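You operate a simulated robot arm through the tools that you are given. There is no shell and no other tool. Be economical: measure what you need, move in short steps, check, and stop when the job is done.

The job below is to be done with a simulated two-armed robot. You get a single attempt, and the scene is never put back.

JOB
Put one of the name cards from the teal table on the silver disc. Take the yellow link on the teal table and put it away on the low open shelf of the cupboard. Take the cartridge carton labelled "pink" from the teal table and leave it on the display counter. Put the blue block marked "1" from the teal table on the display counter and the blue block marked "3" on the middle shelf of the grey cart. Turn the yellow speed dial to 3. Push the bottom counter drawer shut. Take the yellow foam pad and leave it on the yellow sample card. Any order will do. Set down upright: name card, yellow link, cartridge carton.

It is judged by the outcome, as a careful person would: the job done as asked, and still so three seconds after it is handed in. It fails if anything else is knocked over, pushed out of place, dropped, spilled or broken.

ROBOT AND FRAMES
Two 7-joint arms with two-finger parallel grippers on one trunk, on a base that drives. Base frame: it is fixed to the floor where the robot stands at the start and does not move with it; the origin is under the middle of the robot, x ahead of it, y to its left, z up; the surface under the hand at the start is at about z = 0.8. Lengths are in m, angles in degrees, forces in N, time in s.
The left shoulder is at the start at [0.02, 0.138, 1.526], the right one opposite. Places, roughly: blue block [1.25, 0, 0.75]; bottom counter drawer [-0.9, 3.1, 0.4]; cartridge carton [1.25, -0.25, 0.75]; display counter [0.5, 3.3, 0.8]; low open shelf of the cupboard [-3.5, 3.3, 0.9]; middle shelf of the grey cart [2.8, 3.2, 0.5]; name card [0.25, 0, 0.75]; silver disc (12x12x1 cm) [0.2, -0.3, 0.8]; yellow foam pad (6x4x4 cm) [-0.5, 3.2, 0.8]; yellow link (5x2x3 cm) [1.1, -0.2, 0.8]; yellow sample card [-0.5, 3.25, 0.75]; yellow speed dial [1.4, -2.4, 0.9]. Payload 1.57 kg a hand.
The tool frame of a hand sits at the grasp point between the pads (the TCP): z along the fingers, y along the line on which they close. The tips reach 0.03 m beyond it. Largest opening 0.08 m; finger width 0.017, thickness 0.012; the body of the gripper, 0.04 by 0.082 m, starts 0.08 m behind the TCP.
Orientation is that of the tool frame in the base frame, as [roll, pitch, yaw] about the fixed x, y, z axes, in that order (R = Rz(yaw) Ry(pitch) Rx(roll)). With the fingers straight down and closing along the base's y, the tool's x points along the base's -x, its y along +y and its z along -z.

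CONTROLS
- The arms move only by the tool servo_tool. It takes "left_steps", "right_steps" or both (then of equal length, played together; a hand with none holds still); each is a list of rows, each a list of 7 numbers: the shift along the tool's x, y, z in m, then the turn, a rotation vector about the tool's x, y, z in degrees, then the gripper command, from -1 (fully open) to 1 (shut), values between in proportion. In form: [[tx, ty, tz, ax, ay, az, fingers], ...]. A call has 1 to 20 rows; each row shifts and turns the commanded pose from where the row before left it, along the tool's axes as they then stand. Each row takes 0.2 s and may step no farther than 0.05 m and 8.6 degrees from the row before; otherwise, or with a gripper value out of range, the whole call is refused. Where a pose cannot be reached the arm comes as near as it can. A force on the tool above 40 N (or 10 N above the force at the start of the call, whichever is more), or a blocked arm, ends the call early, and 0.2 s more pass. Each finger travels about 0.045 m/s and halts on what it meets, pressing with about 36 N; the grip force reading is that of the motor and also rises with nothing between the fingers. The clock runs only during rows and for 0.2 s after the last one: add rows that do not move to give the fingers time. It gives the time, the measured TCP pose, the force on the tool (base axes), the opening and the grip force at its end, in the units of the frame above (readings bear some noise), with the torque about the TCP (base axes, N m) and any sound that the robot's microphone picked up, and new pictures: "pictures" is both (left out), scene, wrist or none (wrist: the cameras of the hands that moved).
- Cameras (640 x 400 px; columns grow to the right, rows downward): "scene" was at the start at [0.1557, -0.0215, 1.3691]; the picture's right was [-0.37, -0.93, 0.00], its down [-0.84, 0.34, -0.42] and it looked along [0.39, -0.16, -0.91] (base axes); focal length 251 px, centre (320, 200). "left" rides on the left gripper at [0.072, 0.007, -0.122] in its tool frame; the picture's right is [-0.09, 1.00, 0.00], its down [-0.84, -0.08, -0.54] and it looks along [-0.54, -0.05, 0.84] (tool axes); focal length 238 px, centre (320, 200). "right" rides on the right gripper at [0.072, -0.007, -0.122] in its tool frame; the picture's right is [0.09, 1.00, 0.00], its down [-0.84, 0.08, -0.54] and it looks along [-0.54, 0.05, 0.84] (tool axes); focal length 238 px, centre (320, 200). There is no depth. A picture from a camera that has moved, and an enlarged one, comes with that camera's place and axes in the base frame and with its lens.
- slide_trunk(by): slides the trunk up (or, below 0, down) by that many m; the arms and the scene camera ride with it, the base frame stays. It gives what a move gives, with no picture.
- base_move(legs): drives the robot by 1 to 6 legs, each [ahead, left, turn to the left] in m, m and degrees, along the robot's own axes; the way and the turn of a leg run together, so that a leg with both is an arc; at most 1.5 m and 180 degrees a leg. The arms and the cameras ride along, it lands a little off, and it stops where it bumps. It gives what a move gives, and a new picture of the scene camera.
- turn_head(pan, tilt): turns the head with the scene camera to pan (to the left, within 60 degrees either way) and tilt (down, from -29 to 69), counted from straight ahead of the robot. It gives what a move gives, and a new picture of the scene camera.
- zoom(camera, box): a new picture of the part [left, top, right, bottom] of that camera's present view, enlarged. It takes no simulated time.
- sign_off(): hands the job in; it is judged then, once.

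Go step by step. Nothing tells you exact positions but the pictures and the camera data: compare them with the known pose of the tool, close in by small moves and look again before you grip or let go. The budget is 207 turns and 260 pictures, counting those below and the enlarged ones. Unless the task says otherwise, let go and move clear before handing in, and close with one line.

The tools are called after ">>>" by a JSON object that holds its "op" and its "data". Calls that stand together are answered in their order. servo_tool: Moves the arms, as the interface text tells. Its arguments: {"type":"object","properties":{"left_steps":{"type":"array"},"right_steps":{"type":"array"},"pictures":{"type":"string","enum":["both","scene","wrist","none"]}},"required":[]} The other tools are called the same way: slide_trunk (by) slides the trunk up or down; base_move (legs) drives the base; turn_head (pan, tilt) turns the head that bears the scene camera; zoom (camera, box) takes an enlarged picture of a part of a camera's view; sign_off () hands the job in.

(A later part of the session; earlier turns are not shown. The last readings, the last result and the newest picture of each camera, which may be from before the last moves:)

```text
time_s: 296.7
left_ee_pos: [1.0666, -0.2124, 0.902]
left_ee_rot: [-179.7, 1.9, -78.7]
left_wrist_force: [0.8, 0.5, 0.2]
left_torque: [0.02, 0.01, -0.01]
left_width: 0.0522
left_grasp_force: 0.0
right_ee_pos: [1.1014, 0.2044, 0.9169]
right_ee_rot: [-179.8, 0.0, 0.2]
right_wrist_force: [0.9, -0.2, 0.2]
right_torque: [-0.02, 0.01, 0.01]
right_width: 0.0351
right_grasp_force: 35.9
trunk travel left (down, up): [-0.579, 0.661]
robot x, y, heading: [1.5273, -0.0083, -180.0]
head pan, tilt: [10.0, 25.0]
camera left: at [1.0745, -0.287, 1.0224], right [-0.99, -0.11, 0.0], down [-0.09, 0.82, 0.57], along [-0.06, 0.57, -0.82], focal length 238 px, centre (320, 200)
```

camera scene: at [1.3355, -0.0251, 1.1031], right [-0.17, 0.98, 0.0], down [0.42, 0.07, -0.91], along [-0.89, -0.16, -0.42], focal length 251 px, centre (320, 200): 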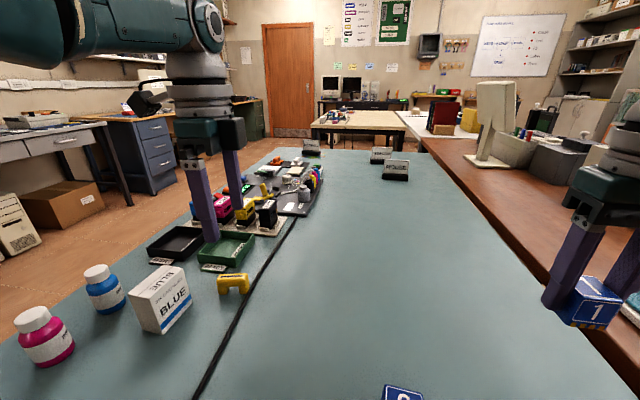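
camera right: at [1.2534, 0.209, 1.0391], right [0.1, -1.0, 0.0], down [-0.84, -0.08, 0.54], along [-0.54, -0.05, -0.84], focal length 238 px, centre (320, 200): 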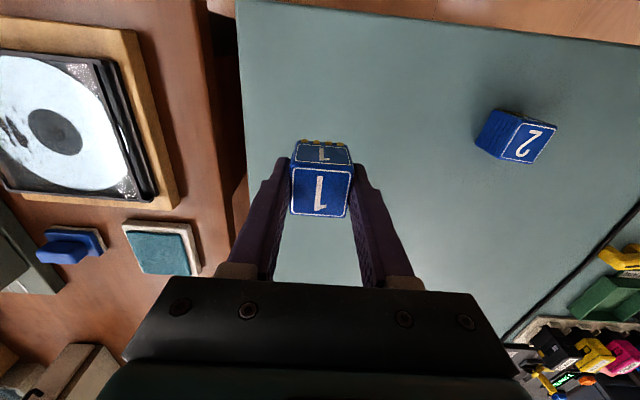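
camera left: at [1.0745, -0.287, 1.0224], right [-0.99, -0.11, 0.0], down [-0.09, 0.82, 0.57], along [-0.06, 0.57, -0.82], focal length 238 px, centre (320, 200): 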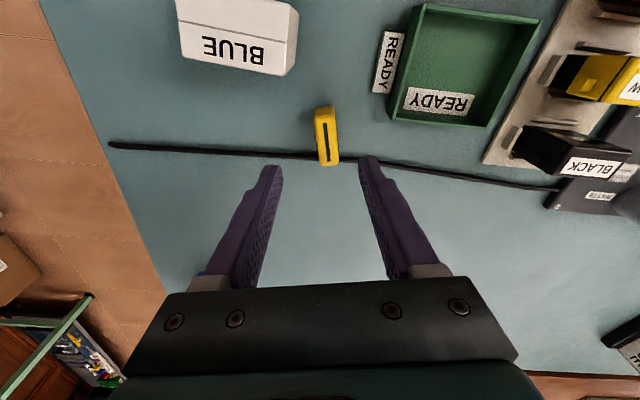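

>>> {"op": "servo_tool", "data": {"left_steps": [[0.0046, 0.005, 0.02, 0, 1.9, 0, -0.3], [0, 0, 0.03, 0, 0, 0, -0.3], [0, 0, 0.016, 0, 0, 0, -0.3], [0, 0, 0, 0, 0, 0, -0.3]], "pictures": "wrist"}}

```text
time_s: 297.7
left_ee_pos: [1.0711, -0.2159, 0.8389]
left_ee_rot: [-179.8, 0.0, -78.6]
left_wrist_force: [-1.0, -0.3, -0.2]
left_torque: [0.0, 0.0, -0.01]
left_width: 0.052
left_grasp_force: 0.1
left hand out of reach, approached as far as the arm can: row 2
right_ee_pos: [1.1031, 0.2033, 0.9168]
right_ee_rot: [-179.8, 0.0, 0.4]
right_wrist_force: [0.3, 0.1, 0.1]
right_torque: [-0.03, 0.02, 0.02]
right_width: 0.035
right_grasp_force: 35.8
trunk travel left (down, up): [-0.579, 0.661]
robot x, y, heading: [1.5271, -0.0116, -179.6]
head pan, tilt: [10.0, 25.0]
camera left: at [1.0791, -0.2877, 0.9616], right [-0.99, -0.11, 0.0], down [-0.09, 0.83, 0.54], along [-0.05, 0.54, -0.84], focal length 238 px, centre (320, 200)
```

left: 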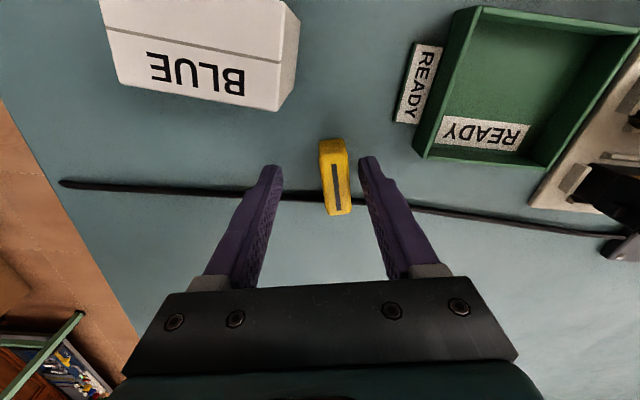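

>>> {"op": "base_move", "data": {"legs": [[0.012, 0, 0]]}}

>>> {"op": "servo_tool", "data": {"left_steps": [[0, 0, 0.003, 0, 0, 0, -0.3], [0, 0, 0, 0, 0, 0, 0.3], [0, 0, 0, 0, 0, 0, 1], [0, 0, 0, 0, 0, 0, 1], [0, 0, 0, 0, 0, 0, 1], [0, 0, -0.04, 0, 0, 0, 1], [0, 0, -0.04, 0, 0, 0, 1], [0, 0, 0, 0, 0, 0, 1]], "pictures": "wrist"}}

```text
time_s: 298.4
left_ee_pos: [1.0595, -0.2175, 0.8395]
left_ee_rot: [-179.8, 0.0, -78.7]
left_wrist_force: [0.3, -0.7, -0.2]
left_torque: [-0.01, -0.01, -0.02]
left_width: 0.052
left_grasp_force: 0.1
right_ee_pos: [1.0905, 0.2038, 0.9163]
right_ee_rot: [-179.9, -0.1, 0.3]
right_wrist_force: [-1.0, 0.9, 0.5]
right_torque: [0.02, -0.02, -0.02]
right_width: 0.0351
right_grasp_force: 36.2
trunk travel left (down, up): [-0.579, 0.661]
robot x, y, heading: [1.513, -0.0095, -180.1]
head pan, tilt: [10.0, 25.0]
camera scene: at [1.3236, -0.0251, 1.1031], right [-0.17, 0.98, 0.0], down [0.42, 0.07, -0.91], along [-0.89, -0.16, -0.42], focal length 251 px, centre (320, 200)
```

scene: 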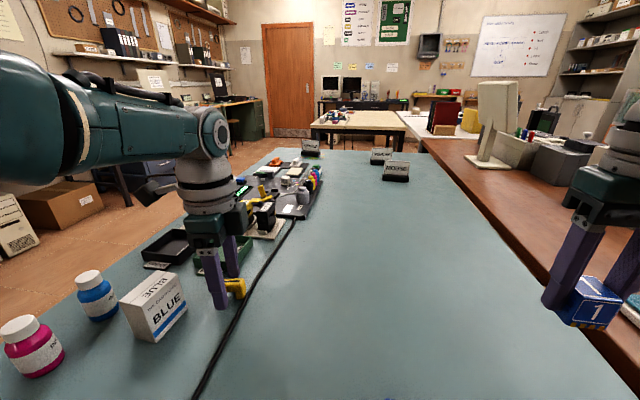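

```text
time_s: 300.2
left_ee_pos: [1.0588, -0.2171, 0.917]
left_ee_rot: [-179.6, -0.1, -78.6]
left_wrist_force: [-0.1, 0.1, 0.4]
left_torque: [-0.04, 0.01, 0.0]
left_width: 0.0169
left_grasp_force: 31.8
right_ee_pos: [1.0915, 0.2034, 0.9166]
right_ee_rot: [-179.8, 0.0, 0.3]
right_wrist_force: [0.0, 0.4, -0.6]
right_torque: [0.0, -0.01, -0.02]
right_width: 0.035
right_grasp_force: 35.7
trunk travel left (down, up): [-0.579, 0.661]
robot x, y, heading: [1.5133, -0.0119, -180.2]
head pan, tilt: [10.0, 25.0]
camera left: at [1.067, -0.2887, 1.04], right [-0.99, -0.11, 0.0], down [-0.09, 0.83, 0.54], along [-0.05, 0.54, -0.84], focal length 238 px, centre (320, 200)
```

left: 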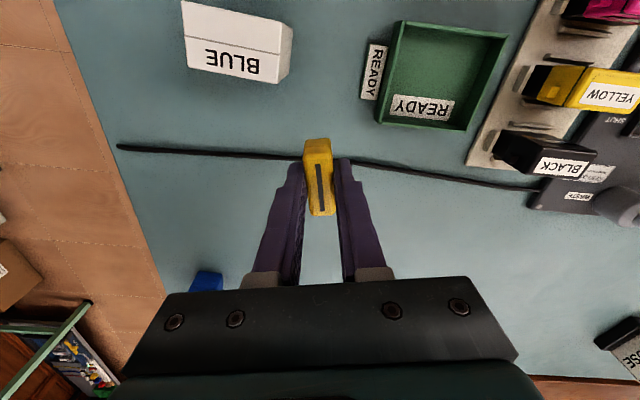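

The link is held. Raising, backing off and returning to the counter; I'll rotate the left hand back to natural yaw on the way.

>>> {"op": "slide_trunk", "data": {"by": 0.22}}

>>> {"op": "servo_tool", "data": {"left_steps": [[0, 0, 0, 0, 0, -8, 1], [0, 0, 0, 0, 0, -8, 1], [0, 0, 0, 0, 0, -8, 1], [0, 0, 0, 0, 0, -8, 1], [0, 0, 0, 0, 0, -8, 1], [0, 0, 0, 0, 0, -8, 1], [0, 0, 0, 0, 0, -8, 1], [0, 0, 0, 0, 0, -8, 1], [0, 0, 0, 0, 0, -8, 1], [0, 0, 0, 0, 0, -6.6, 1], [0, 0, 0, 0, 0, 0, 1]], "pictures": "none"}}

>>> {"op": "base_move", "data": {"legs": [[-0.4, 0, 0], [0, -1.2, 0], [0, -1.2, 0], [0, 0, -90], [0.1, 0.72, 0]]}}

```text
time_s: 302.6
left_ee_pos: [1.058, -0.2183, 1.1367]
left_ee_rot: [-179.7, 0.0, -78.5]
left_wrist_force: [0.2, 0.8, -0.7]
left_torque: [0.0, -0.02, -0.01]
left_width: 0.0171
left_grasp_force: 31.9
right_ee_pos: [1.091, 0.2034, 1.1365]
right_ee_rot: [-179.8, 0.1, 0.3]
right_wrist_force: [0.6, 0.2, -0.6]
right_torque: [0.01, -0.04, 0.0]
right_width: 0.0351
right_grasp_force: 35.6
trunk travel left (down, up): [-0.799, 0.441]
robot x, y, heading: [1.5135, -0.0083, -180.1]
head pan, tilt: [10.0, 25.0]
```

```text
time_s: 305.0
left_ee_pos: [1.0596, -0.2177, 1.1378]
left_ee_rot: [-179.9, -0.3, 0.0]
left_wrist_force: [-0.1, -0.2, -0.4]
left_torque: [-0.01, 0.01, -0.01]
left_width: 0.0171
left_grasp_force: 32.7
right_ee_pos: [1.0906, 0.2045, 1.1354]
right_ee_rot: [-179.8, 0.0, 0.3]
right_wrist_force: [0.0, -0.4, -0.6]
right_torque: [0.0, 0.01, 0.04]
right_width: 0.0349
right_grasp_force: 35.5
trunk travel left (down, up): [-0.799, 0.441]
robot x, y, heading: [1.5111, -0.0091, -179.9]
head pan, tilt: [10.0, 25.0]
```

```text
time_s: 326.3
left_ee_pos: [0.9814, 2.9552, 1.1368]
left_ee_rot: [-179.9, -0.3, -89.5]
left_wrist_force: [0.0, 0.7, -0.6]
left_torque: [-0.05, 0.05, 0.0]
left_width: 0.0172
left_grasp_force: 31.6
right_ee_pos: [1.4022, 2.9287, 1.1369]
right_ee_rot: [-179.8, 0.0, -89.1]
right_wrist_force: [0.1, 0.4, 0.0]
right_torque: [0.02, 0.02, 0.01]
right_width: 0.0349
right_grasp_force: 36.1
trunk travel left (down, up): [-0.799, 0.441]
robot x, y, heading: [1.1934, 2.5029, 90.6]
head pan, tilt: [10.0, 25.0]
camera scene: at [1.1738, 2.6939, 1.323], right [0.98, 0.18, 0.0], down [0.08, -0.42, -0.91], along [-0.17, 0.89, -0.42], focal length 251 px, centre (320, 200)
```

scene: 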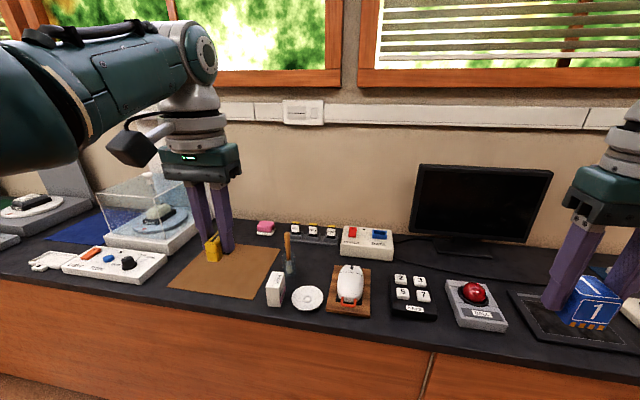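

>>> {"op": "servo_tool", "data": {"left_steps": [[0, 0.035, 0, 0, 0, 0, 1], [0, 0.035, 0, 0, 0, 0, 1], [0, 0.035, 0, 0, 0, 0, 1], [0, 0.035, 0, 0, 0, 0, 1], [0, 0, 0, 0, 0, 0, 1]], "pictures": "none"}}

>>> {"op": "base_move", "data": {"legs": [[0.2, 0, 0]]}}

>>> {"op": "slide_trunk", "data": {"by": -0.2}}

>>> {"op": "servo_tool", "data": {"right_steps": [[0, 0, 0.02, 0, 0, 0, 1], [0, 0, 0, 0, 0, 0, 1]], "pictures": "wrist"}}

```text
time_s: 327.5
left_ee_pos: [0.8419, 2.9508, 1.1383]
left_ee_rot: [-179.9, -0.1, -89.5]
left_wrist_force: [-0.3, -0.1, -0.5]
left_torque: [0.02, 0.01, -0.02]
left_width: 0.0169
left_grasp_force: 32.1
left hand out of reach, approached as far as the arm can: row 4
right_ee_pos: [1.4021, 2.9282, 1.136]
right_ee_rot: [-179.7, 0.0, -89.2]
right_wrist_force: [-1.1, 0.2, 0.0]
right_torque: [0.02, 0.03, 0.01]
right_width: 0.0354
right_grasp_force: 35.6
trunk travel left (down, up): [-0.799, 0.441]
robot x, y, heading: [1.1931, 2.5023, 90.6]
head pan, tilt: [10.0, 25.0]
```

```text
time_s: 329.1
left_ee_pos: [0.8425, 3.1491, 1.1361]
left_ee_rot: [-179.9, -0.3, -89.6]
left_wrist_force: [-0.6, -0.5, -0.6]
left_torque: [0.02, -0.01, 0.02]
left_width: 0.0169
left_grasp_force: 32.1
right_ee_pos: [1.4002, 3.1271, 1.1367]
right_ee_rot: [-179.8, 0.1, -89.3]
right_wrist_force: [0.2, 0.3, -0.1]
right_torque: [-0.05, 0.0, 0.0]
right_width: 0.0353
right_grasp_force: 36.5
trunk travel left (down, up): [-0.799, 0.441]
robot x, y, heading: [1.1875, 2.7021, 90.4]
head pan, tilt: [10.0, 25.0]
camera scene: at [1.1722, 2.8926, 1.323], right [0.98, 0.18, 0.0], down [0.08, -0.42, -0.91], along [-0.16, 0.89, -0.42], focal length 251 px, centre (320, 200)
```

scene: 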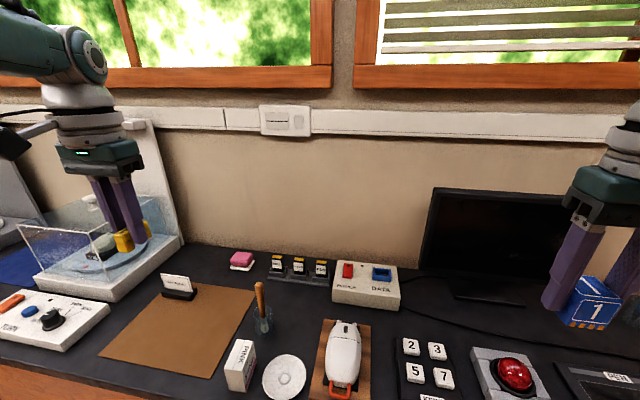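

```text
time_s: 331.2
left_ee_pos: [0.8418, 3.1485, 0.9378]
left_ee_rot: [-180.0, -0.3, -89.6]
left_wrist_force: [0.3, 0.1, -0.6]
left_torque: [0.0, 0.03, 0.01]
left_width: 0.017
left_grasp_force: 32.1
right_ee_pos: [1.4, 3.1271, 0.9367]
right_ee_rot: [-179.8, 0.0, -89.4]
right_wrist_force: [-0.5, 0.2, -1.5]
right_torque: [0.04, -0.01, -0.05]
right_width: 0.035
right_grasp_force: 36.0
trunk travel left (down, up): [-0.599, 0.641]
robot x, y, heading: [1.1925, 2.7, 90.5]
head pan, tilt: [10.0, 25.0]
```

```text
time_s: 331.9
left_ee_pos: [0.8421, 3.149, 0.9368]
left_ee_rot: [-179.9, -0.3, -89.6]
left_wrist_force: [-1.1, 0.3, 0.2]
left_torque: [0.02, 0.01, 0.01]
left_width: 0.0168
left_grasp_force: 31.9
right_ee_pos: [1.4006, 3.1261, 0.9151]
right_ee_rot: [-179.8, 0.0, -89.4]
right_wrist_force: [-0.8, -0.4, 0.3]
right_torque: [0.0, -0.01, 0.0]
right_width: 0.0351
right_grasp_force: 36.1
trunk travel left (down, up): [-0.599, 0.641]
robot x, y, heading: [1.1913, 2.7015, 90.5]
head pan, tilt: [10.0, 25.0]
camera right: at [1.407, 3.0536, 1.0373], right [-0.99, -0.1, 0.0], down [-0.09, 0.84, 0.54], along [-0.05, 0.54, -0.84], focal length 238 px, centre (320, 200)
```

right: 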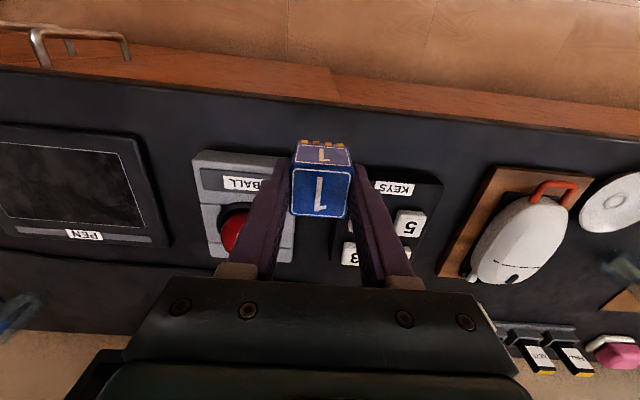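

>>> {"op": "servo_tool", "data": {"right_steps": [[0, 0, 0.035, 0, 0, 0, 1], [0, 0, 0.035, 0, 0, 0, 1], [0, 0, 0.005, 0, 0, 0, 1], [0, 0, 0.003, 0, 0, 0, 1], [0, 0, 0, 0, 0, 0, 1]], "pictures": "none"}}

```text
time_s: 333.1
left_ee_pos: [0.8426, 3.1488, 0.9374]
left_ee_rot: [-179.9, -0.3, -89.6]
left_wrist_force: [0.1, -0.1, -1.1]
left_torque: [0.0, 0.0, 0.02]
left_width: 0.017
left_grasp_force: 32.0
right_ee_pos: [1.4003, 3.1263, 0.837]
right_ee_rot: [-179.9, 0.0, -89.3]
right_wrist_force: [0.6, -0.2, 0.0]
right_torque: [0.0, 0.0, -0.01]
right_width: 0.035
right_grasp_force: 36.2
trunk travel left (down, up): [-0.599, 0.641]
robot x, y, heading: [1.1913, 2.7027, 90.1]
head pan, tilt: [10.0, 25.0]
```

>>> {"op": "servo_tool", "data": {"right_steps": [[0, 0, 0.0015, 0, 0, 0, 1], [0, 0, 0.001, 0, 0, 0, 1], [0, 0, 0, 0, 0, 0, 0.2], [0, 0, 0, 0, 0, 0, -0.3], [0, 0, 0, 0, 0, 0, -0.3], [0, 0, -0.03, 0, 0, 0, -0.3], [0, 0, -0.04, 0, 0, 0, -0.3], [0, 0, -0.03, 0, 0, 0, -0.3], [0, 0, 0, 0, 0, 0, -0.3]], "pictures": "wrist"}}

```text
time_s: 335.1
left_ee_pos: [0.8417, 3.1493, 0.9362]
left_ee_rot: [-179.9, -0.3, -89.7]
left_wrist_force: [0.4, -0.2, -0.3]
left_torque: [0.0, 0.0, 0.03]
left_width: 0.017
left_grasp_force: 32.1
right_ee_pos: [1.4, 3.1284, 0.9349]
right_ee_rot: [-179.9, -0.1, -89.3]
right_wrist_force: [-0.3, 0.1, 0.3]
right_torque: [-0.03, 0.0, -0.04]
right_width: 0.052
right_grasp_force: 0.1
trunk travel left (down, up): [-0.599, 0.641]
robot x, y, heading: [1.1942, 2.7014, 90.6]
head pan, tilt: [10.0, 25.0]
camera right: at [1.4066, 3.0544, 1.0581], right [-0.99, -0.1, 0.0], down [-0.09, 0.84, 0.54], along [-0.05, 0.54, -0.84], focal length 238 px, centre (320, 200)
```

right: 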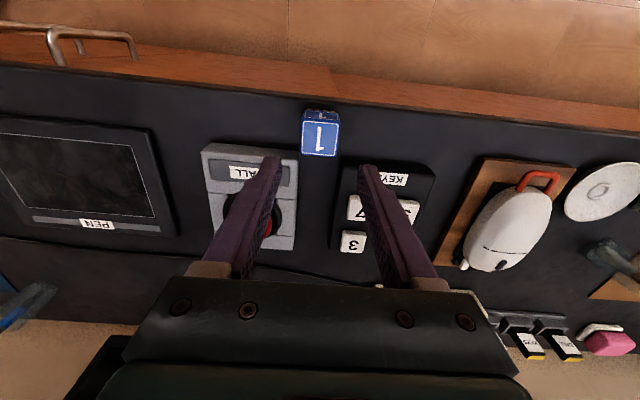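

Block 1 placed. Raising and sliding left along the counter toward the pad and drawer.

>>> {"op": "slide_trunk", "data": {"by": 0.2}}

>>> {"op": "base_move", "data": {"legs": [[-0.5, 0, 0], [0, 1.4, 0]]}}

>>> {"op": "turn_head", "data": {"pan": 10, "tilt": 35}}

```text
time_s: 337.2
left_ee_pos: [0.8408, 3.1505, 1.1375]
left_ee_rot: [-179.9, -0.2, -89.7]
left_wrist_force: [-0.3, -0.4, 0.0]
left_torque: [-0.04, -0.01, 0.01]
left_width: 0.017
left_grasp_force: 31.8
right_ee_pos: [1.3995, 3.1272, 1.1358]
right_ee_rot: [-179.8, 0.0, -89.2]
right_wrist_force: [-0.2, 0.0, -0.6]
right_torque: [0.0, -0.03, 0.01]
right_width: 0.0522
right_grasp_force: 0.0
trunk travel left (down, up): [-0.799, 0.441]
robot x, y, heading: [1.1903, 2.7051, 90.5]
head pan, tilt: [10.0, 25.0]
```

```text
time_s: 346.9
left_ee_pos: [-0.5749, 2.6162, 1.1368]
left_ee_rot: [-179.9, -0.2, -88.8]
left_wrist_force: [0.6, -0.8, -0.4]
left_torque: [-0.01, 0.02, -0.02]
left_width: 0.0167
left_grasp_force: 32.1
right_ee_pos: [-0.0167, 2.6015, 1.135]
right_ee_rot: [-179.8, 0.0, -88.5]
right_wrist_force: [-0.4, -0.7, -0.7]
right_torque: [0.0, -0.01, -0.01]
right_width: 0.052
right_grasp_force: 0.0
trunk travel left (down, up): [-0.799, 0.441]
robot x, y, heading: [-0.2212, 2.173, 91.3]
head pan, tilt: [10.0, 25.0]
camera scene: at [-0.2406, 2.3638, 1.323], right [0.98, 0.19, 0.0], down [0.08, -0.41, -0.91], along [-0.18, 0.89, -0.42], focal length 251 px, centre (320, 200)
```

scene: 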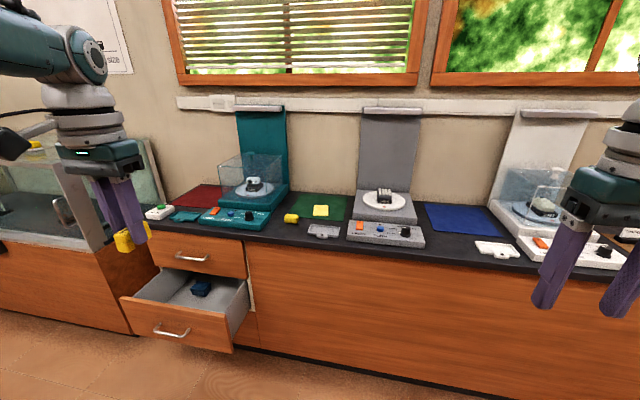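

```text
time_s: 347.6
left_ee_pos: [-0.5743, 2.6146, 1.1375]
left_ee_rot: [-179.9, -0.2, -88.8]
left_wrist_force: [-0.4, 0.7, -1.3]
left_torque: [-0.02, -0.02, 0.0]
left_width: 0.0173
left_grasp_force: 32.0
right_ee_pos: [-0.0154, 2.6013, 1.1355]
right_ee_rot: [-179.8, 0.1, -88.6]
right_wrist_force: [-0.7, 0.0, 1.4]
right_torque: [0.03, -0.03, -0.03]
right_width: 0.0522
right_grasp_force: 0.0
trunk travel left (down, up): [-0.799, 0.441]
robot x, y, heading: [-0.2231, 2.173, 91.0]
head pan, tilt: [10.0, 35.0]
camera scene: at [-0.2398, 2.3599, 1.3073], right [0.98, 0.19, 0.0], down [0.11, -0.56, -0.82], along [-0.16, 0.8, -0.57], focal length 251 px, centre (320, 200)
```

scene: 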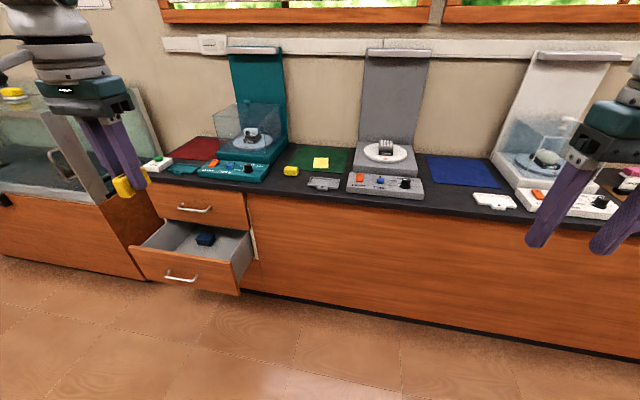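

Pad is at about (-0.53,3.21), the yellow sample card on the green mat at about (-0.43,3.36), and the bottom drawer is open ~0.2 m. I'll swing the left arm (with the link) out of the way and approach the pad with the right hand.

>>> {"op": "servo_tool", "data": {"left_steps": [[0.023, 0.033, 0, 0, 0, 0, 1], [0.023, 0.033, 0, 0, 0, 0, 1], [0.037, 0.027, 0, 0, 0, 0, 1], [0.037, 0.027, 0, 0, 0, 0, 1], [0.037, 0.027, 0, 0, 0, 0, 1], [0.04, 0.017, 0, 0, 0, 0, 1], [0.04, 0.017, 0, 0, 0, 0, 1], [0.04, 0.017, 0, 0, 0, 0, 1], [0.04, 0, 0, 0, 0, 0, 1], [0.04, 0, 0, 0, 0, 0, 1], [0.04, 0, 0, 0, 0, 0, 1], [0.04, 0, 0, 0, 0, 0, 1], [0.035, -0.01, 0, 0, 0, 0, 1], [0.035, -0.01, 0, 0, 0, 0, 1], [0.035, -0.01, 0, 0, 0, 0, 1]], "right_steps": [[0, 0, 0, 0, 0, 0, -1], [0, 0, 0, 0, 0, 0, -1], [0, 0, 0, 0, 0, 0, -1], [0, 0, 0, 0, 0, 0, -1], [0, 0, 0, 0, 0, 0, -1], [0, 0, 0, 0, 0, 0, -1], [0, 0, 0, 0, 0, 0, -1], [0, 0, 0, 0, 0, 0, -1], [0, 0, 0, 0, 0, 0, -1], [0, 0, 0, 0, 0, 0, -1], [0, 0, 0, 0, 0, 0, -1], [0, 0, 0, 0, 0, 0, -1], [0, 0, 0, 0, 0, 0, -1], [0, 0, 0, 0, 0, 0, -1], [0, 0, 0, 0, 0, 0, -1]], "pictures": "none"}}

>>> {"op": "base_move", "data": {"legs": [[0, 0.5, -1], [0.58, 0, 0]]}}

```text
time_s: 350.8
left_ee_pos: [-0.8652, 2.1426, 1.1079]
left_ee_rot: [-179.9, -0.1, -88.9]
left_wrist_force: [0.0, 0.3, -0.3]
left_torque: [-0.01, -0.01, -0.02]
left_width: 0.0174
left_grasp_force: 32.1
left hand out of reach, approached as far as the arm can: row 1, 2, 3, 4, 5, 6, 7, 8, 9, 10, 11, 12, 13, 14, 15
right_ee_pos: [-0.0166, 2.601, 1.1365]
right_ee_rot: [-179.9, 0.0, -88.6]
right_wrist_force: [0.2, -0.3, 0.0]
right_torque: [-0.02, 0.0, -0.02]
right_width: 0.0801
right_grasp_force: 0.1
trunk travel left (down, up): [-0.799, 0.441]
robot x, y, heading: [-0.2204, 2.1767, 90.9]
head pan, tilt: [10.0, 35.0]
```

```text
time_s: 356.6
left_ee_pos: [-1.3599, 2.7515, 1.1072]
left_ee_rot: [-179.8, -0.3, -91.2]
left_wrist_force: [-0.4, 0.4, -0.6]
left_torque: [-0.01, -0.04, -0.02]
left_width: 0.017
left_grasp_force: 31.9
right_ee_pos: [-0.4929, 3.1751, 1.1347]
right_ee_rot: [-179.9, -0.1, -91.0]
right_wrist_force: [0.1, -0.5, -0.8]
right_torque: [0.0, 0.0, -0.02]
right_width: 0.08
right_grasp_force: 0.1
trunk travel left (down, up): [-0.799, 0.441]
robot x, y, heading: [-0.7182, 2.7593, 88.8]
head pan, tilt: [10.0, 35.0]
camera scene: at [-0.7262, 2.9436, 1.3072], right [0.99, 0.15, 0.0], down [0.09, -0.57, -0.82], along [-0.13, 0.81, -0.57], focal length 251 px, centre (320, 200)
```

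scene: 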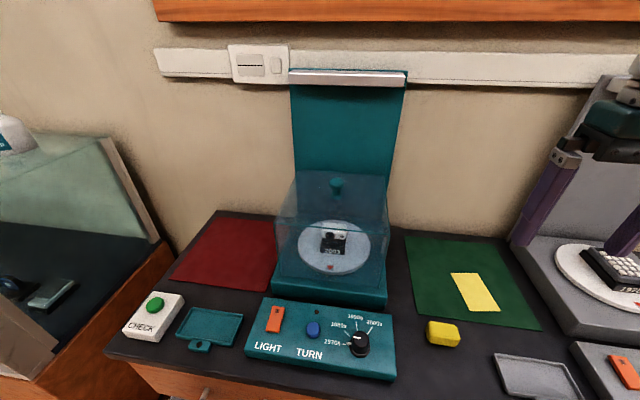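

I'll pick the pad with a 45° tilted right hand (needed to reach the card at y≈3.35).

>>> {"op": "base_move", "data": {"legs": [[-0.1, 0, 1]]}}

>>> {"op": "slide_trunk", "data": {"by": -0.22}}

>>> {"op": "servo_tool", "data": {"right_steps": [[0, 0, 0, 0, -7.5, 0, -1], [0, 0, 0, 0, -7.5, 0, -1], [0, 0, 0, 0, -7.5, 0, -1], [0, 0, 0, 0, -7.5, 0, -1], [0, 0, 0, 0, -7.5, 0, -1], [0, 0, 0, 0, -7.5, 0, -1], [0, 0, 0, 0, 0, 0, -1]], "pictures": "both"}}

```text
time_s: 357.8
left_ee_pos: [-1.3614, 2.6424, 1.1077]
left_ee_rot: [-179.8, -0.3, -90.4]
left_wrist_force: [-0.3, -0.1, 0.3]
left_torque: [0.0, 0.0, -0.02]
left_width: 0.0169
left_grasp_force: 32.1
right_ee_pos: [-0.5002, 3.0825, 1.1358]
right_ee_rot: [-179.9, 0.1, -90.1]
right_wrist_force: [-0.2, 0.6, 0.6]
right_torque: [0.0, -0.02, 0.01]
right_width: 0.0801
right_grasp_force: 0.0
trunk travel left (down, up): [-0.799, 0.441]
robot x, y, heading: [-0.7163, 2.6552, 89.9]
head pan, tilt: [10.0, 35.0]
camera scene: at [-0.7306, 2.8452, 1.3073], right [0.99, 0.17, 0.0], down [0.1, -0.57, -0.82], along [-0.14, 0.81, -0.57], focal length 251 px, centre (320, 200)
```

scene: 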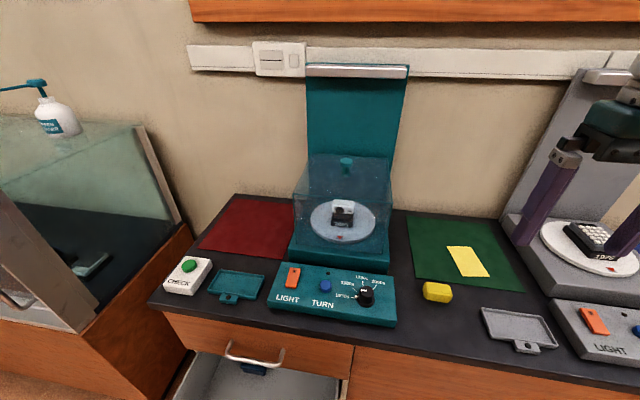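

```text
time_s: 360.1
left_ee_pos: [-1.3606, 2.6421, 0.8863]
left_ee_rot: [-179.9, -0.3, -90.2]
left_wrist_force: [-1.3, 0.0, -0.9]
left_torque: [-0.01, 0.01, 0.01]
left_width: 0.0171
left_grasp_force: 32.6
right_ee_pos: [-0.5001, 3.0809, 0.917]
right_ee_rot: [-179.8, 0.1, -90.0]
right_wrist_force: [-0.3, 0.3, 0.5]
right_torque: [-0.04, -0.01, 0.0]
right_width: 0.08
right_grasp_force: 0.1
trunk travel left (down, up): [-0.579, 0.661]
robot x, y, heading: [-0.7151, 2.657, 89.7]
head pan, tilt: [10.0, 35.0]
```

```text
time_s: 361.7
left_ee_pos: [-1.3619, 2.6429, 0.8864]
left_ee_rot: [-179.9, -0.3, -90.4]
left_wrist_force: [-0.5, 0.3, 0.5]
left_torque: [0.01, -0.04, -0.02]
left_width: 0.0171
left_grasp_force: 31.6
right_ee_pos: [-0.5003, 3.0814, 0.9164]
right_ee_rot: [-179.8, 45.1, -89.8]
right_wrist_force: [-0.2, -0.4, -0.3]
right_torque: [-0.01, 0.0, 0.01]
right_width: 0.0801
right_grasp_force: 0.0
trunk travel left (down, up): [-0.579, 0.661]
robot x, y, heading: [-0.7146, 2.6545, 89.8]
head pan, tilt: [10.0, 35.0]
camera scene: at [-0.7306, 2.8452, 1.0873], right [0.99, 0.17, 0.0], down [0.1, -0.57, -0.82], along [-0.14, 0.81, -0.57], focal length 251 px, centre (320, 200)
camera right: at [-0.4944, 2.9431, 0.9514], right [-1.0, -0.07, -0.07], down [-0.08, 0.21, 0.98], along [-0.05, 0.98, -0.21], focal length 238 px, centre (320, 200)
```

scene: 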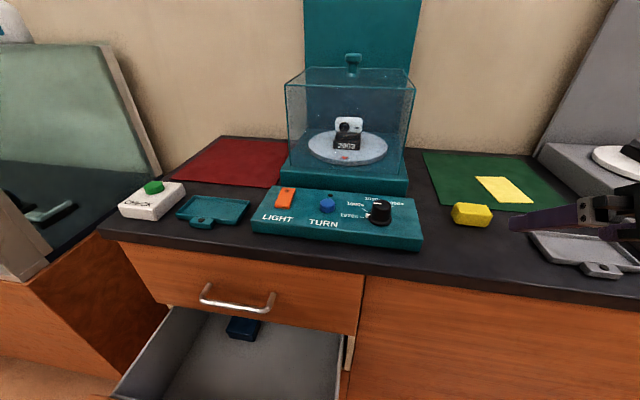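
right: 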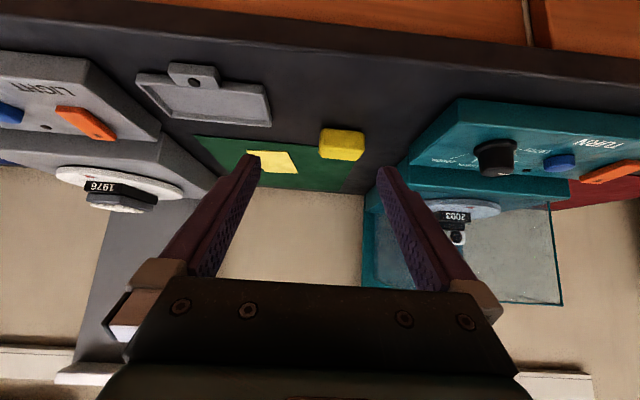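

>>> {"op": "servo_tool", "data": {"right_steps": [[-0.01, 0.0103, 0.0313, 0, 0, 0, -1], [-0.01, 0.0103, 0.0313, 0, 0, 0, -1], [-0.01, 0.0103, 0.0313, 0, 0, 0, -1], [0, 0, 0.01, 0, 0, 0, -1], [0, 0, 0, 0, 0, 0, -1]], "pictures": "both"}}

```text
time_s: 362.9
left_ee_pos: [-1.3611, 2.6423, 0.8873]
left_ee_rot: [-179.8, -0.3, -90.4]
left_wrist_force: [0.4, -0.2, -0.3]
left_torque: [-0.02, -0.03, -0.02]
left_width: 0.017
left_grasp_force: 31.9
right_ee_pos: [-0.5312, 3.1762, 0.8631]
right_ee_rot: [-179.8, 45.0, -89.9]
right_wrist_force: [0.4, -0.1, 0.0]
right_torque: [0.01, -0.01, 0.0]
right_width: 0.08
right_grasp_force: 0.1
trunk travel left (down, up): [-0.579, 0.661]
robot x, y, heading: [-0.7154, 2.656, 89.9]
head pan, tilt: [10.0, 35.0]
camera scene: at [-0.7306, 2.8451, 1.0873], right [0.99, 0.17, 0.0], down [0.1, -0.57, -0.82], along [-0.14, 0.81, -0.57], focal length 251 px, centre (320, 200)
camera right: at [-0.5246, 3.0372, 0.8987], right [-1.0, -0.07, -0.07], down [-0.08, 0.21, 0.97], along [-0.05, 0.98, -0.21], focal length 238 px, centre (320, 200)
```

scene: 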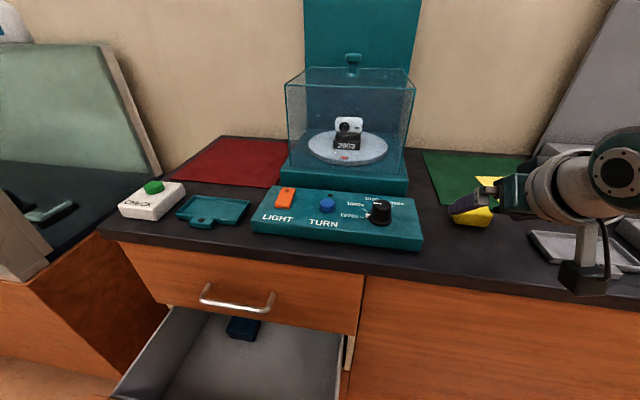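
right: 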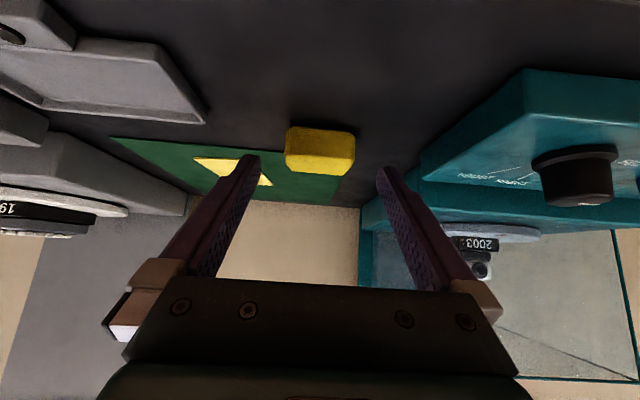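

>>> {"op": "servo_tool", "data": {"right_steps": [[0, 0, 0.02, 0, 0, 0, -1], [0, 0, 0.016, 0, 0, 0, -1], [0, 0, 0, 0, 0, 0, -1], [0, 0, 0, 0, 0, 0, 0.2], [0, 0, 0, 0, 0, 0, 0.2], [0, 0, 0, 0, 0, 0, 0.2], [-0.02, 0, -0.02, 0, 0, 0, 0.2], [-0.02, 0, -0.02, 0, 0, 0, 0.2], [0, 0, 0, 0, 0, 0, 0.2]], "pictures": "wrist"}}

```text
time_s: 364.9
left_ee_pos: [-1.3612, 2.6434, 0.8881]
left_ee_rot: [-179.7, -0.3, -90.2]
left_wrist_force: [-0.4, -0.2, 0.3]
left_torque: [-0.01, -0.03, -0.01]
left_width: 0.0166
left_grasp_force: 32.0
right_ee_pos: [-0.5308, 3.2027, 0.8959]
right_ee_rot: [-179.7, 45.1, -89.9]
right_wrist_force: [-0.3, 0.2, -1.1]
right_torque: [-0.01, 0.04, 0.0]
right_width: 0.0544
right_grasp_force: 35.9
trunk travel left (down, up): [-0.579, 0.661]
robot x, y, heading: [-0.7149, 2.6611, 89.8]
head pan, tilt: [10.0, 35.0]
camera right: at [-0.5249, 3.0627, 0.9307], right [-1.0, -0.06, -0.07], down [-0.08, 0.21, 0.97], along [-0.05, 0.98, -0.21], focal length 238 px, centre (320, 200)
```

right: 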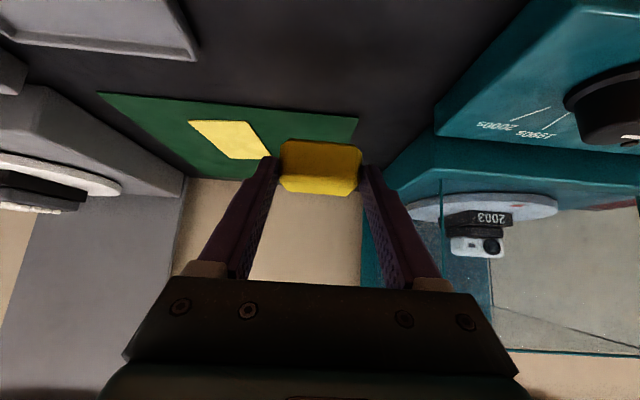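

>>> {"op": "base_move", "data": {"legs": [[0, -0.105, 0], [0.12, 0, 0]]}}

>>> {"op": "servo_tool", "data": {"right_steps": [[0.008, 0, 0.024, 0, 0, 0, 0.2], [0.01, 0, 0.012, 0, 0, 0, 0.2], [0, 0, 0, 0, 0, 0, 0.2]], "pictures": "wrist"}}

```text
time_s: 366.9
left_ee_pos: [-1.253, 2.7607, 0.8866]
left_ee_rot: [-179.8, -0.4, -90.2]
left_wrist_force: [0.0, 0.8, 0.0]
left_torque: [0.0, -0.01, 0.01]
left_width: 0.017
left_grasp_force: 31.8
right_ee_pos: [-0.4254, 3.3196, 0.8955]
right_ee_rot: [-179.9, 45.1, -89.8]
right_wrist_force: [-0.8, -0.4, -0.1]
right_torque: [0.0, -0.04, 0.01]
right_width: 0.0548
right_grasp_force: 35.8
trunk travel left (down, up): [-0.579, 0.661]
robot x, y, heading: [-0.6073, 2.7809, 90.0]
head pan, tilt: [10.0, 35.0]
camera scene: at [-0.6246, 2.9633, 1.0873], right [0.99, 0.17, 0.0], down [0.1, -0.56, -0.82], along [-0.14, 0.81, -0.57], focal length 251 px, centre (320, 200)
```

scene: 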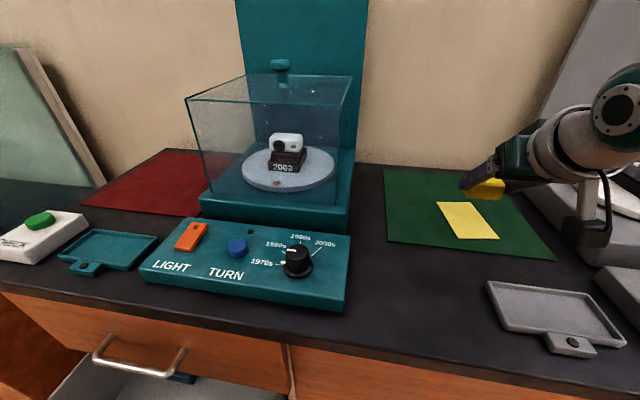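

```text
time_s: 367.7
left_ee_pos: [-1.2539, 2.7598, 0.8866]
left_ee_rot: [-179.7, -0.3, -90.2]
left_wrist_force: [-0.5, -0.2, -0.4]
left_torque: [-0.03, 0.01, 0.0]
left_width: 0.017
left_grasp_force: 31.9
right_ee_pos: [-0.4233, 3.3336, 0.8556]
right_ee_rot: [-179.8, 45.0, -89.7]
right_wrist_force: [0.8, 0.7, 0.5]
right_torque: [-0.02, -0.02, -0.04]
right_width: 0.0545
right_grasp_force: 36.2
trunk travel left (down, up): [-0.579, 0.661]
robot x, y, heading: [-0.608, 2.7757, 89.8]
head pan, tilt: [10.0, 35.0]
camera right: at [-0.4185, 3.1943, 0.8916], right [-1.0, -0.07, -0.07], down [-0.08, 0.21, 0.97], along [-0.05, 0.98, -0.21], focal length 238 px, centre (320, 200)
```

right: 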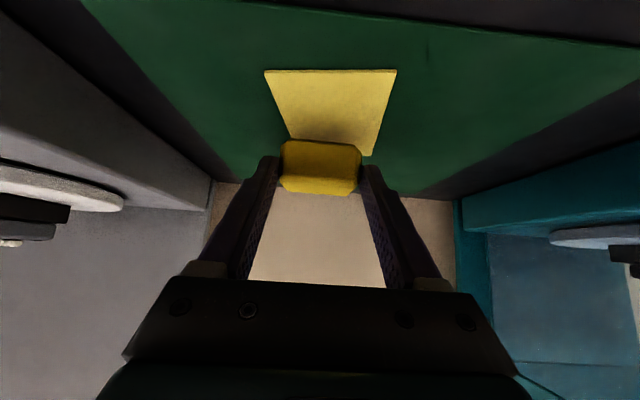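

>>> {"op": "servo_tool", "data": {"right_steps": [[0.007, 0.001, 0.007, 0, 0, 0, 0.2], [0.003, 0, 0.003, 0, 0, 0, 0.2], [0.0015, 0, 0.0015, 0, 0, 0, 0.2], [0, 0, 0, 0, 0, 0, 0.2]], "pictures": "none"}}

```text
time_s: 368.7
left_ee_pos: [-1.2538, 2.7603, 0.8876]
left_ee_rot: [-179.8, -0.1, -90.2]
left_wrist_force: [1.2, 0.4, -1.2]
left_torque: [0.01, -0.01, 0.01]
left_width: 0.0169
left_grasp_force: 32.2
right_ee_pos: [-0.4244, 3.334, 0.8443]
right_ee_rot: [-179.8, 45.6, -89.7]
right_wrist_force: [-1.0, -14.1, 34.8]
right_torque: [0.01, -0.01, 0.05]
right_width: 0.0548
right_grasp_force: 36.0
trunk travel left (down, up): [-0.579, 0.661]
robot x, y, heading: [-0.6069, 2.7738, 89.8]
head pan, tilt: [10.0, 35.0]
```

Contact. Releasing the pad and backing out.

>>> {"op": "servo_tool", "data": {"right_steps": [[-0.002, 0, -0.002, 0, 0, 0, 0.2], [0, 0, 0, 0, 0, 0, -0.3], [0, 0, 0, 0, 0, 0, -1], [0, 0, 0, 0, 0, 0, -1], [0, 0, 0, 0, 0, 0, -1], [0, 0, -0.03, 0, 0, 0, -1], [0, 0, -0.03, 0, 0, 0, -1], [-0.02, 0, -0.03, 0, 0, 0, -1], [0, 0, 0, 0, 0, 0, -1]], "pictures": "wrist"}}

```text
time_s: 370.7
left_ee_pos: [-1.2553, 2.7596, 0.8872]
left_ee_rot: [-179.8, -0.3, -90.3]
left_wrist_force: [0.5, -0.1, 0.2]
left_torque: [0.02, -0.03, -0.01]
left_width: 0.0171
left_grasp_force: 32.1
right_ee_pos: [-0.427, 3.2822, 0.9218]
right_ee_rot: [-179.9, 44.9, -89.8]
right_wrist_force: [0.2, 0.0, -0.3]
right_torque: [0.0, 0.03, -0.01]
right_width: 0.08
right_grasp_force: 0.0
trunk travel left (down, up): [-0.579, 0.661]
robot x, y, heading: [-0.6101, 2.7748, 89.6]
head pan, tilt: [10.0, 35.0]
camera right: at [-0.4208, 3.1438, 0.9564], right [-1.0, -0.07, -0.07], down [-0.08, 0.21, 0.97], along [-0.05, 0.98, -0.21], focal length 238 px, centre (320, 200)
```

right: 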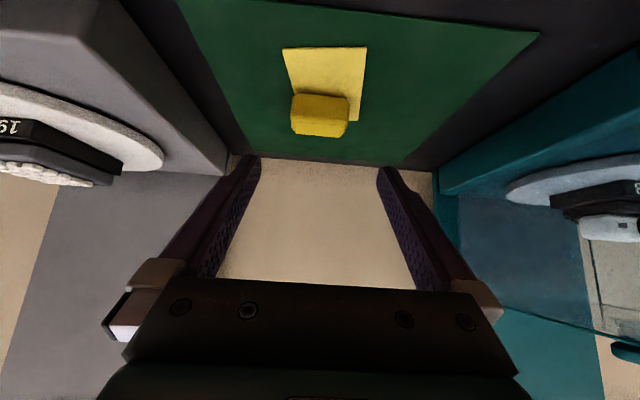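

>>> {"op": "zoom", "data": {"camera": "right", "box": [240, 30, 400, 150]}}

>>> {"op": "zoom", "data": {"camera": "scene", "box": [400, 150, 540, 260]}}

```text
3.33 times, centred on (320, 90) of right
camera zoom: at [-0.4208, 3.1438, 0.9564], right [-1.0, -0.07, -0.07], down [-0.08, 0.21, 0.97], along [-0.05, 0.98, -0.21], focal length 794 px, centre (320, 567)
```

zoom: 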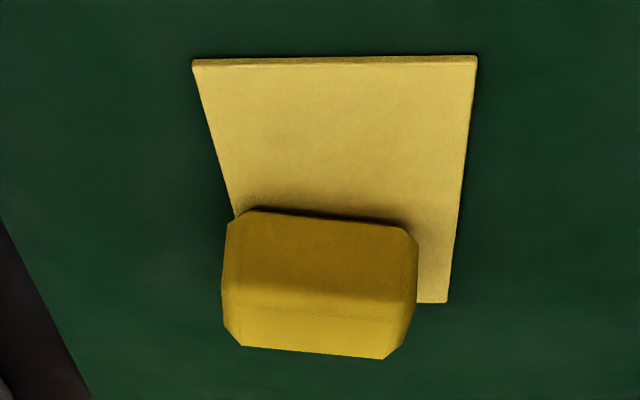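

```text
3.64 times, centred on (470, 205) of scene
camera zoom: at [-0.6246, 2.9631, 1.0872], right [0.99, 0.17, 0.0], down [0.1, -0.57, -0.82], along [-0.14, 0.81, -0.57], focal length 913 px, centre (-226, 182)
```

zoom: 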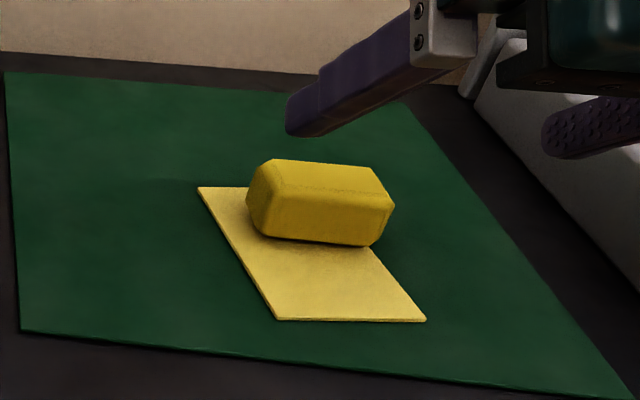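

The pad lies on the card. Now the drawer: I'll back away, close the right fingers and go low in front of the drawer panel.

>>> {"op": "base_move", "data": {"legs": [[-0.5, 0, 0], [0, 0.4, 0]]}}

>>> {"op": "slide_trunk", "data": {"by": -0.4}}

>>> {"op": "servo_tool", "data": {"right_steps": [[0, 0, 0, 0, 0, 0, 1], [0, 0, 0, 0, 0, 0, 1], [0.02, 0, 0.02, 0, 0, 0, 1], [0.02, 0, 0.02, 0, 0, 0, 1], [0, 0, 0, 0, 0, 0, 1]], "pictures": "none"}}

>>> {"op": "turn_head", "data": {"pan": 0, "tilt": 25}}

```text
time_s: 375.8
left_ee_pos: [-1.6506, 2.2492, 0.8872]
left_ee_rot: [-179.8, -0.3, -90.1]
left_wrist_force: [-0.3, 1.0, -0.6]
left_torque: [0.01, 0.01, 0.0]
left_width: 0.0168
left_grasp_force: 32.2
right_ee_pos: [-0.8225, 2.7709, 0.9216]
right_ee_rot: [-179.8, 44.9, -89.8]
right_wrist_force: [0.9, -0.4, -0.2]
right_torque: [0.02, -0.01, 0.01]
right_width: 0.0801
right_grasp_force: 0.1
trunk travel left (down, up): [-0.579, 0.661]
robot x, y, heading: [-1.0042, 2.262, 89.6]
head pan, tilt: [10.0, 35.0]
camera scene: at [-1.0197, 2.4517, 1.0873], right [0.99, 0.17, 0.0], down [0.1, -0.57, -0.82], along [-0.14, 0.81, -0.57], focal length 251 px, centre (320, 200)
```

scene: 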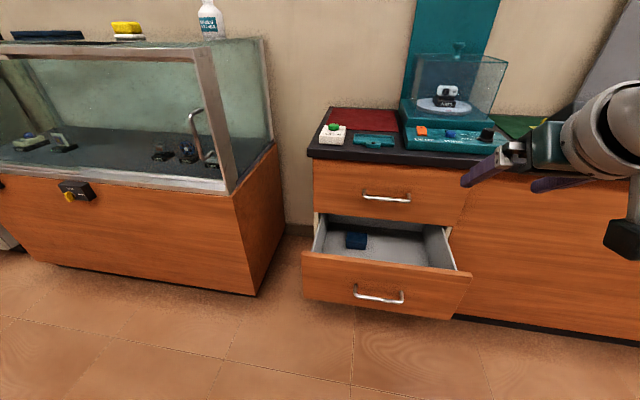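

```text
time_s: 379.6
left_ee_pos: [-1.6509, 2.2479, 0.4871]
left_ee_rot: [-179.8, -0.2, -90.1]
left_wrist_force: [0.7, -0.2, -0.1]
left_torque: [-0.05, -0.02, -0.03]
left_width: 0.017
left_grasp_force: 31.7
right_ee_pos: [-0.8219, 2.7707, 0.52]
right_ee_rot: [-179.7, 45.0, -89.8]
right_wrist_force: [0.3, -0.7, -0.4]
right_torque: [0.03, 0.0, -0.01]
right_width: 0.0801
right_grasp_force: 0.0
trunk travel left (down, up): [-0.179, 1.061]
robot x, y, heading: [-1.0013, 2.263, 89.9]
head pan, tilt: [10.0, 35.0]
```

```text
time_s: 380.8
left_ee_pos: [-1.65, 2.2494, 0.4866]
left_ee_rot: [-179.8, -0.3, -90.2]
left_wrist_force: [-1.0, 0.0, 0.4]
left_torque: [0.01, -0.01, 0.03]
left_width: 0.0171
left_grasp_force: 31.9
right_ee_pos: [-0.8226, 2.7717, 0.4651]
right_ee_rot: [-179.7, 45.0, -89.7]
right_wrist_force: [-0.1, 0.2, 0.0]
right_torque: [0.04, 0.03, 0.0]
right_width: 0.0001
right_grasp_force: 14.3
trunk travel left (down, up): [-0.179, 1.061]
robot x, y, heading: [-1.0082, 2.2658, 89.9]
head pan, tilt: [10.0, 35.0]
```

```text
time_s: 381.5
left_ee_pos: [-1.6494, 2.2485, 0.4856]
left_ee_rot: [-179.8, -0.2, -90.1]
left_wrist_force: [-0.6, 0.6, -1.3]
left_torque: [0.02, 0.02, 0.02]
left_width: 0.0171
left_grasp_force: 32.2
right_ee_pos: [-0.8227, 2.7711, 0.4631]
right_ee_rot: [-179.8, 45.0, -89.8]
right_wrist_force: [-0.3, -0.2, 0.4]
right_torque: [0.0, -0.01, -0.01]
right_width: 0.0001
right_grasp_force: 21.7
trunk travel left (down, up): [-0.179, 1.061]
robot x, y, heading: [-1.0018, 2.264, 89.7]
head pan, tilt: [0.0, 25.0]
camera scene: at [-1.0043, 2.457, 0.703], right [1.0, 0.0, 0.0], down [0.0, -0.42, -0.91], along [0.0, 0.91, -0.42], focal length 251 px, centre (320, 200)
```

scene: 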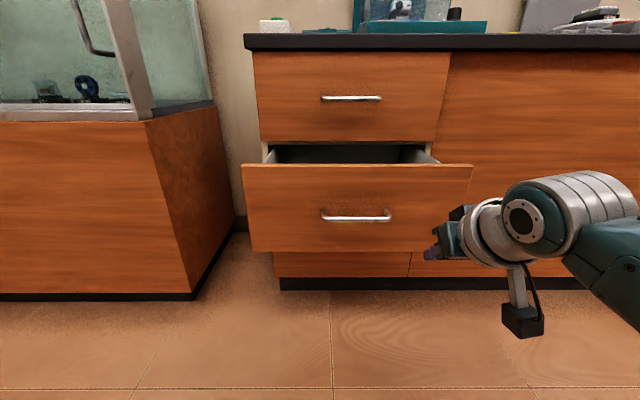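

The drawer panel spans z≈0.38–0.57, and my closed fingertips are aimed right of the handle. Pushing by driving forward.

>>> {"op": "base_move", "data": {"legs": [[0.2, 0, 0]]}}

```text
time_s: 383.1
left_ee_pos: [-1.6478, 2.4513, 0.4866]
left_ee_rot: [-179.8, -0.3, -90.4]
left_wrist_force: [-0.5, -0.1, -0.6]
left_torque: [-0.03, 0.0, -0.01]
left_width: 0.0171
left_grasp_force: 32.9
right_ee_pos: [-0.82, 2.9704, 0.4635]
right_ee_rot: [-179.7, 44.9, -90.0]
right_wrist_force: [0.8, 0.3, -0.5]
right_torque: [-0.01, 0.01, -0.01]
right_width: 0.0
right_grasp_force: 21.1
trunk travel left (down, up): [-0.179, 1.061]
robot x, y, heading: [-1.0051, 2.4608, 89.5]
head pan, tilt: [0.0, 25.0]
camera scene: at [-1.0027, 2.6574, 0.7029], right [1.0, -0.01, 0.0], down [0.0, -0.42, -0.91], along [0.01, 0.91, -0.42], focal length 251 px, centre (320, 200)
```

scene: 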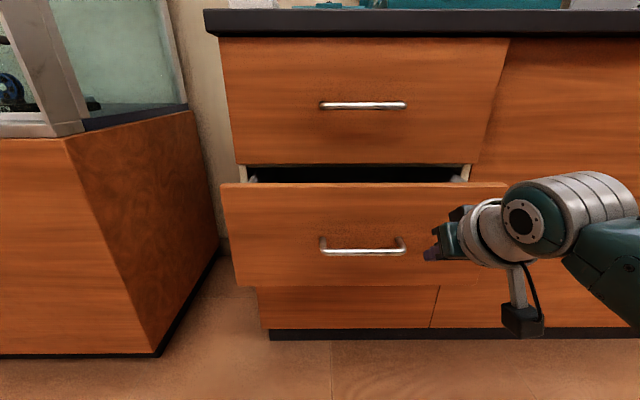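

>>> {"op": "base_move", "data": {"legs": [[0.06, 0, 0]]}}

```text
time_s: 384.1
left_ee_pos: [-1.6473, 2.5069, 0.487]
left_ee_rot: [-179.9, -0.4, -90.4]
left_wrist_force: [0.5, 0.1, -0.9]
left_torque: [0.0, 0.02, 0.03]
left_width: 0.0169
left_grasp_force: 32.0
right_ee_pos: [-0.8192, 3.0269, 0.4628]
right_ee_rot: [-179.9, 44.8, -90.0]
right_wrist_force: [0.1, -0.6, -0.5]
right_torque: [0.0, -0.01, 0.0]
right_width: 0.0
right_grasp_force: 21.2
trunk travel left (down, up): [-0.179, 1.061]
robot x, y, heading: [-1.0036, 2.5197, 89.6]
head pan, tilt: [0.0, 25.0]
camera scene: at [-1.0024, 2.714, 0.7027], right [1.0, -0.01, 0.0], down [0.0, -0.42, -0.91], along [0.01, 0.91, -0.42], focal length 251 px, centre (320, 200)
```

scene: 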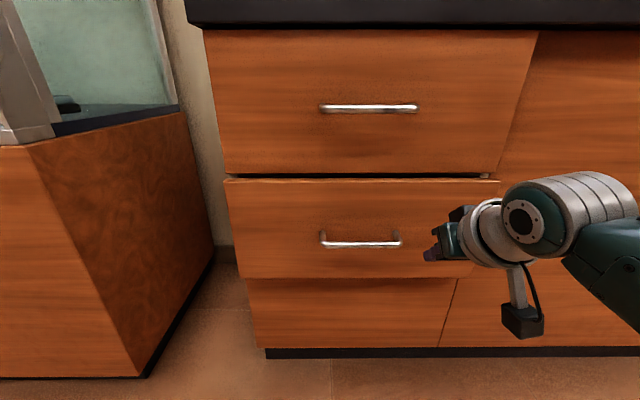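

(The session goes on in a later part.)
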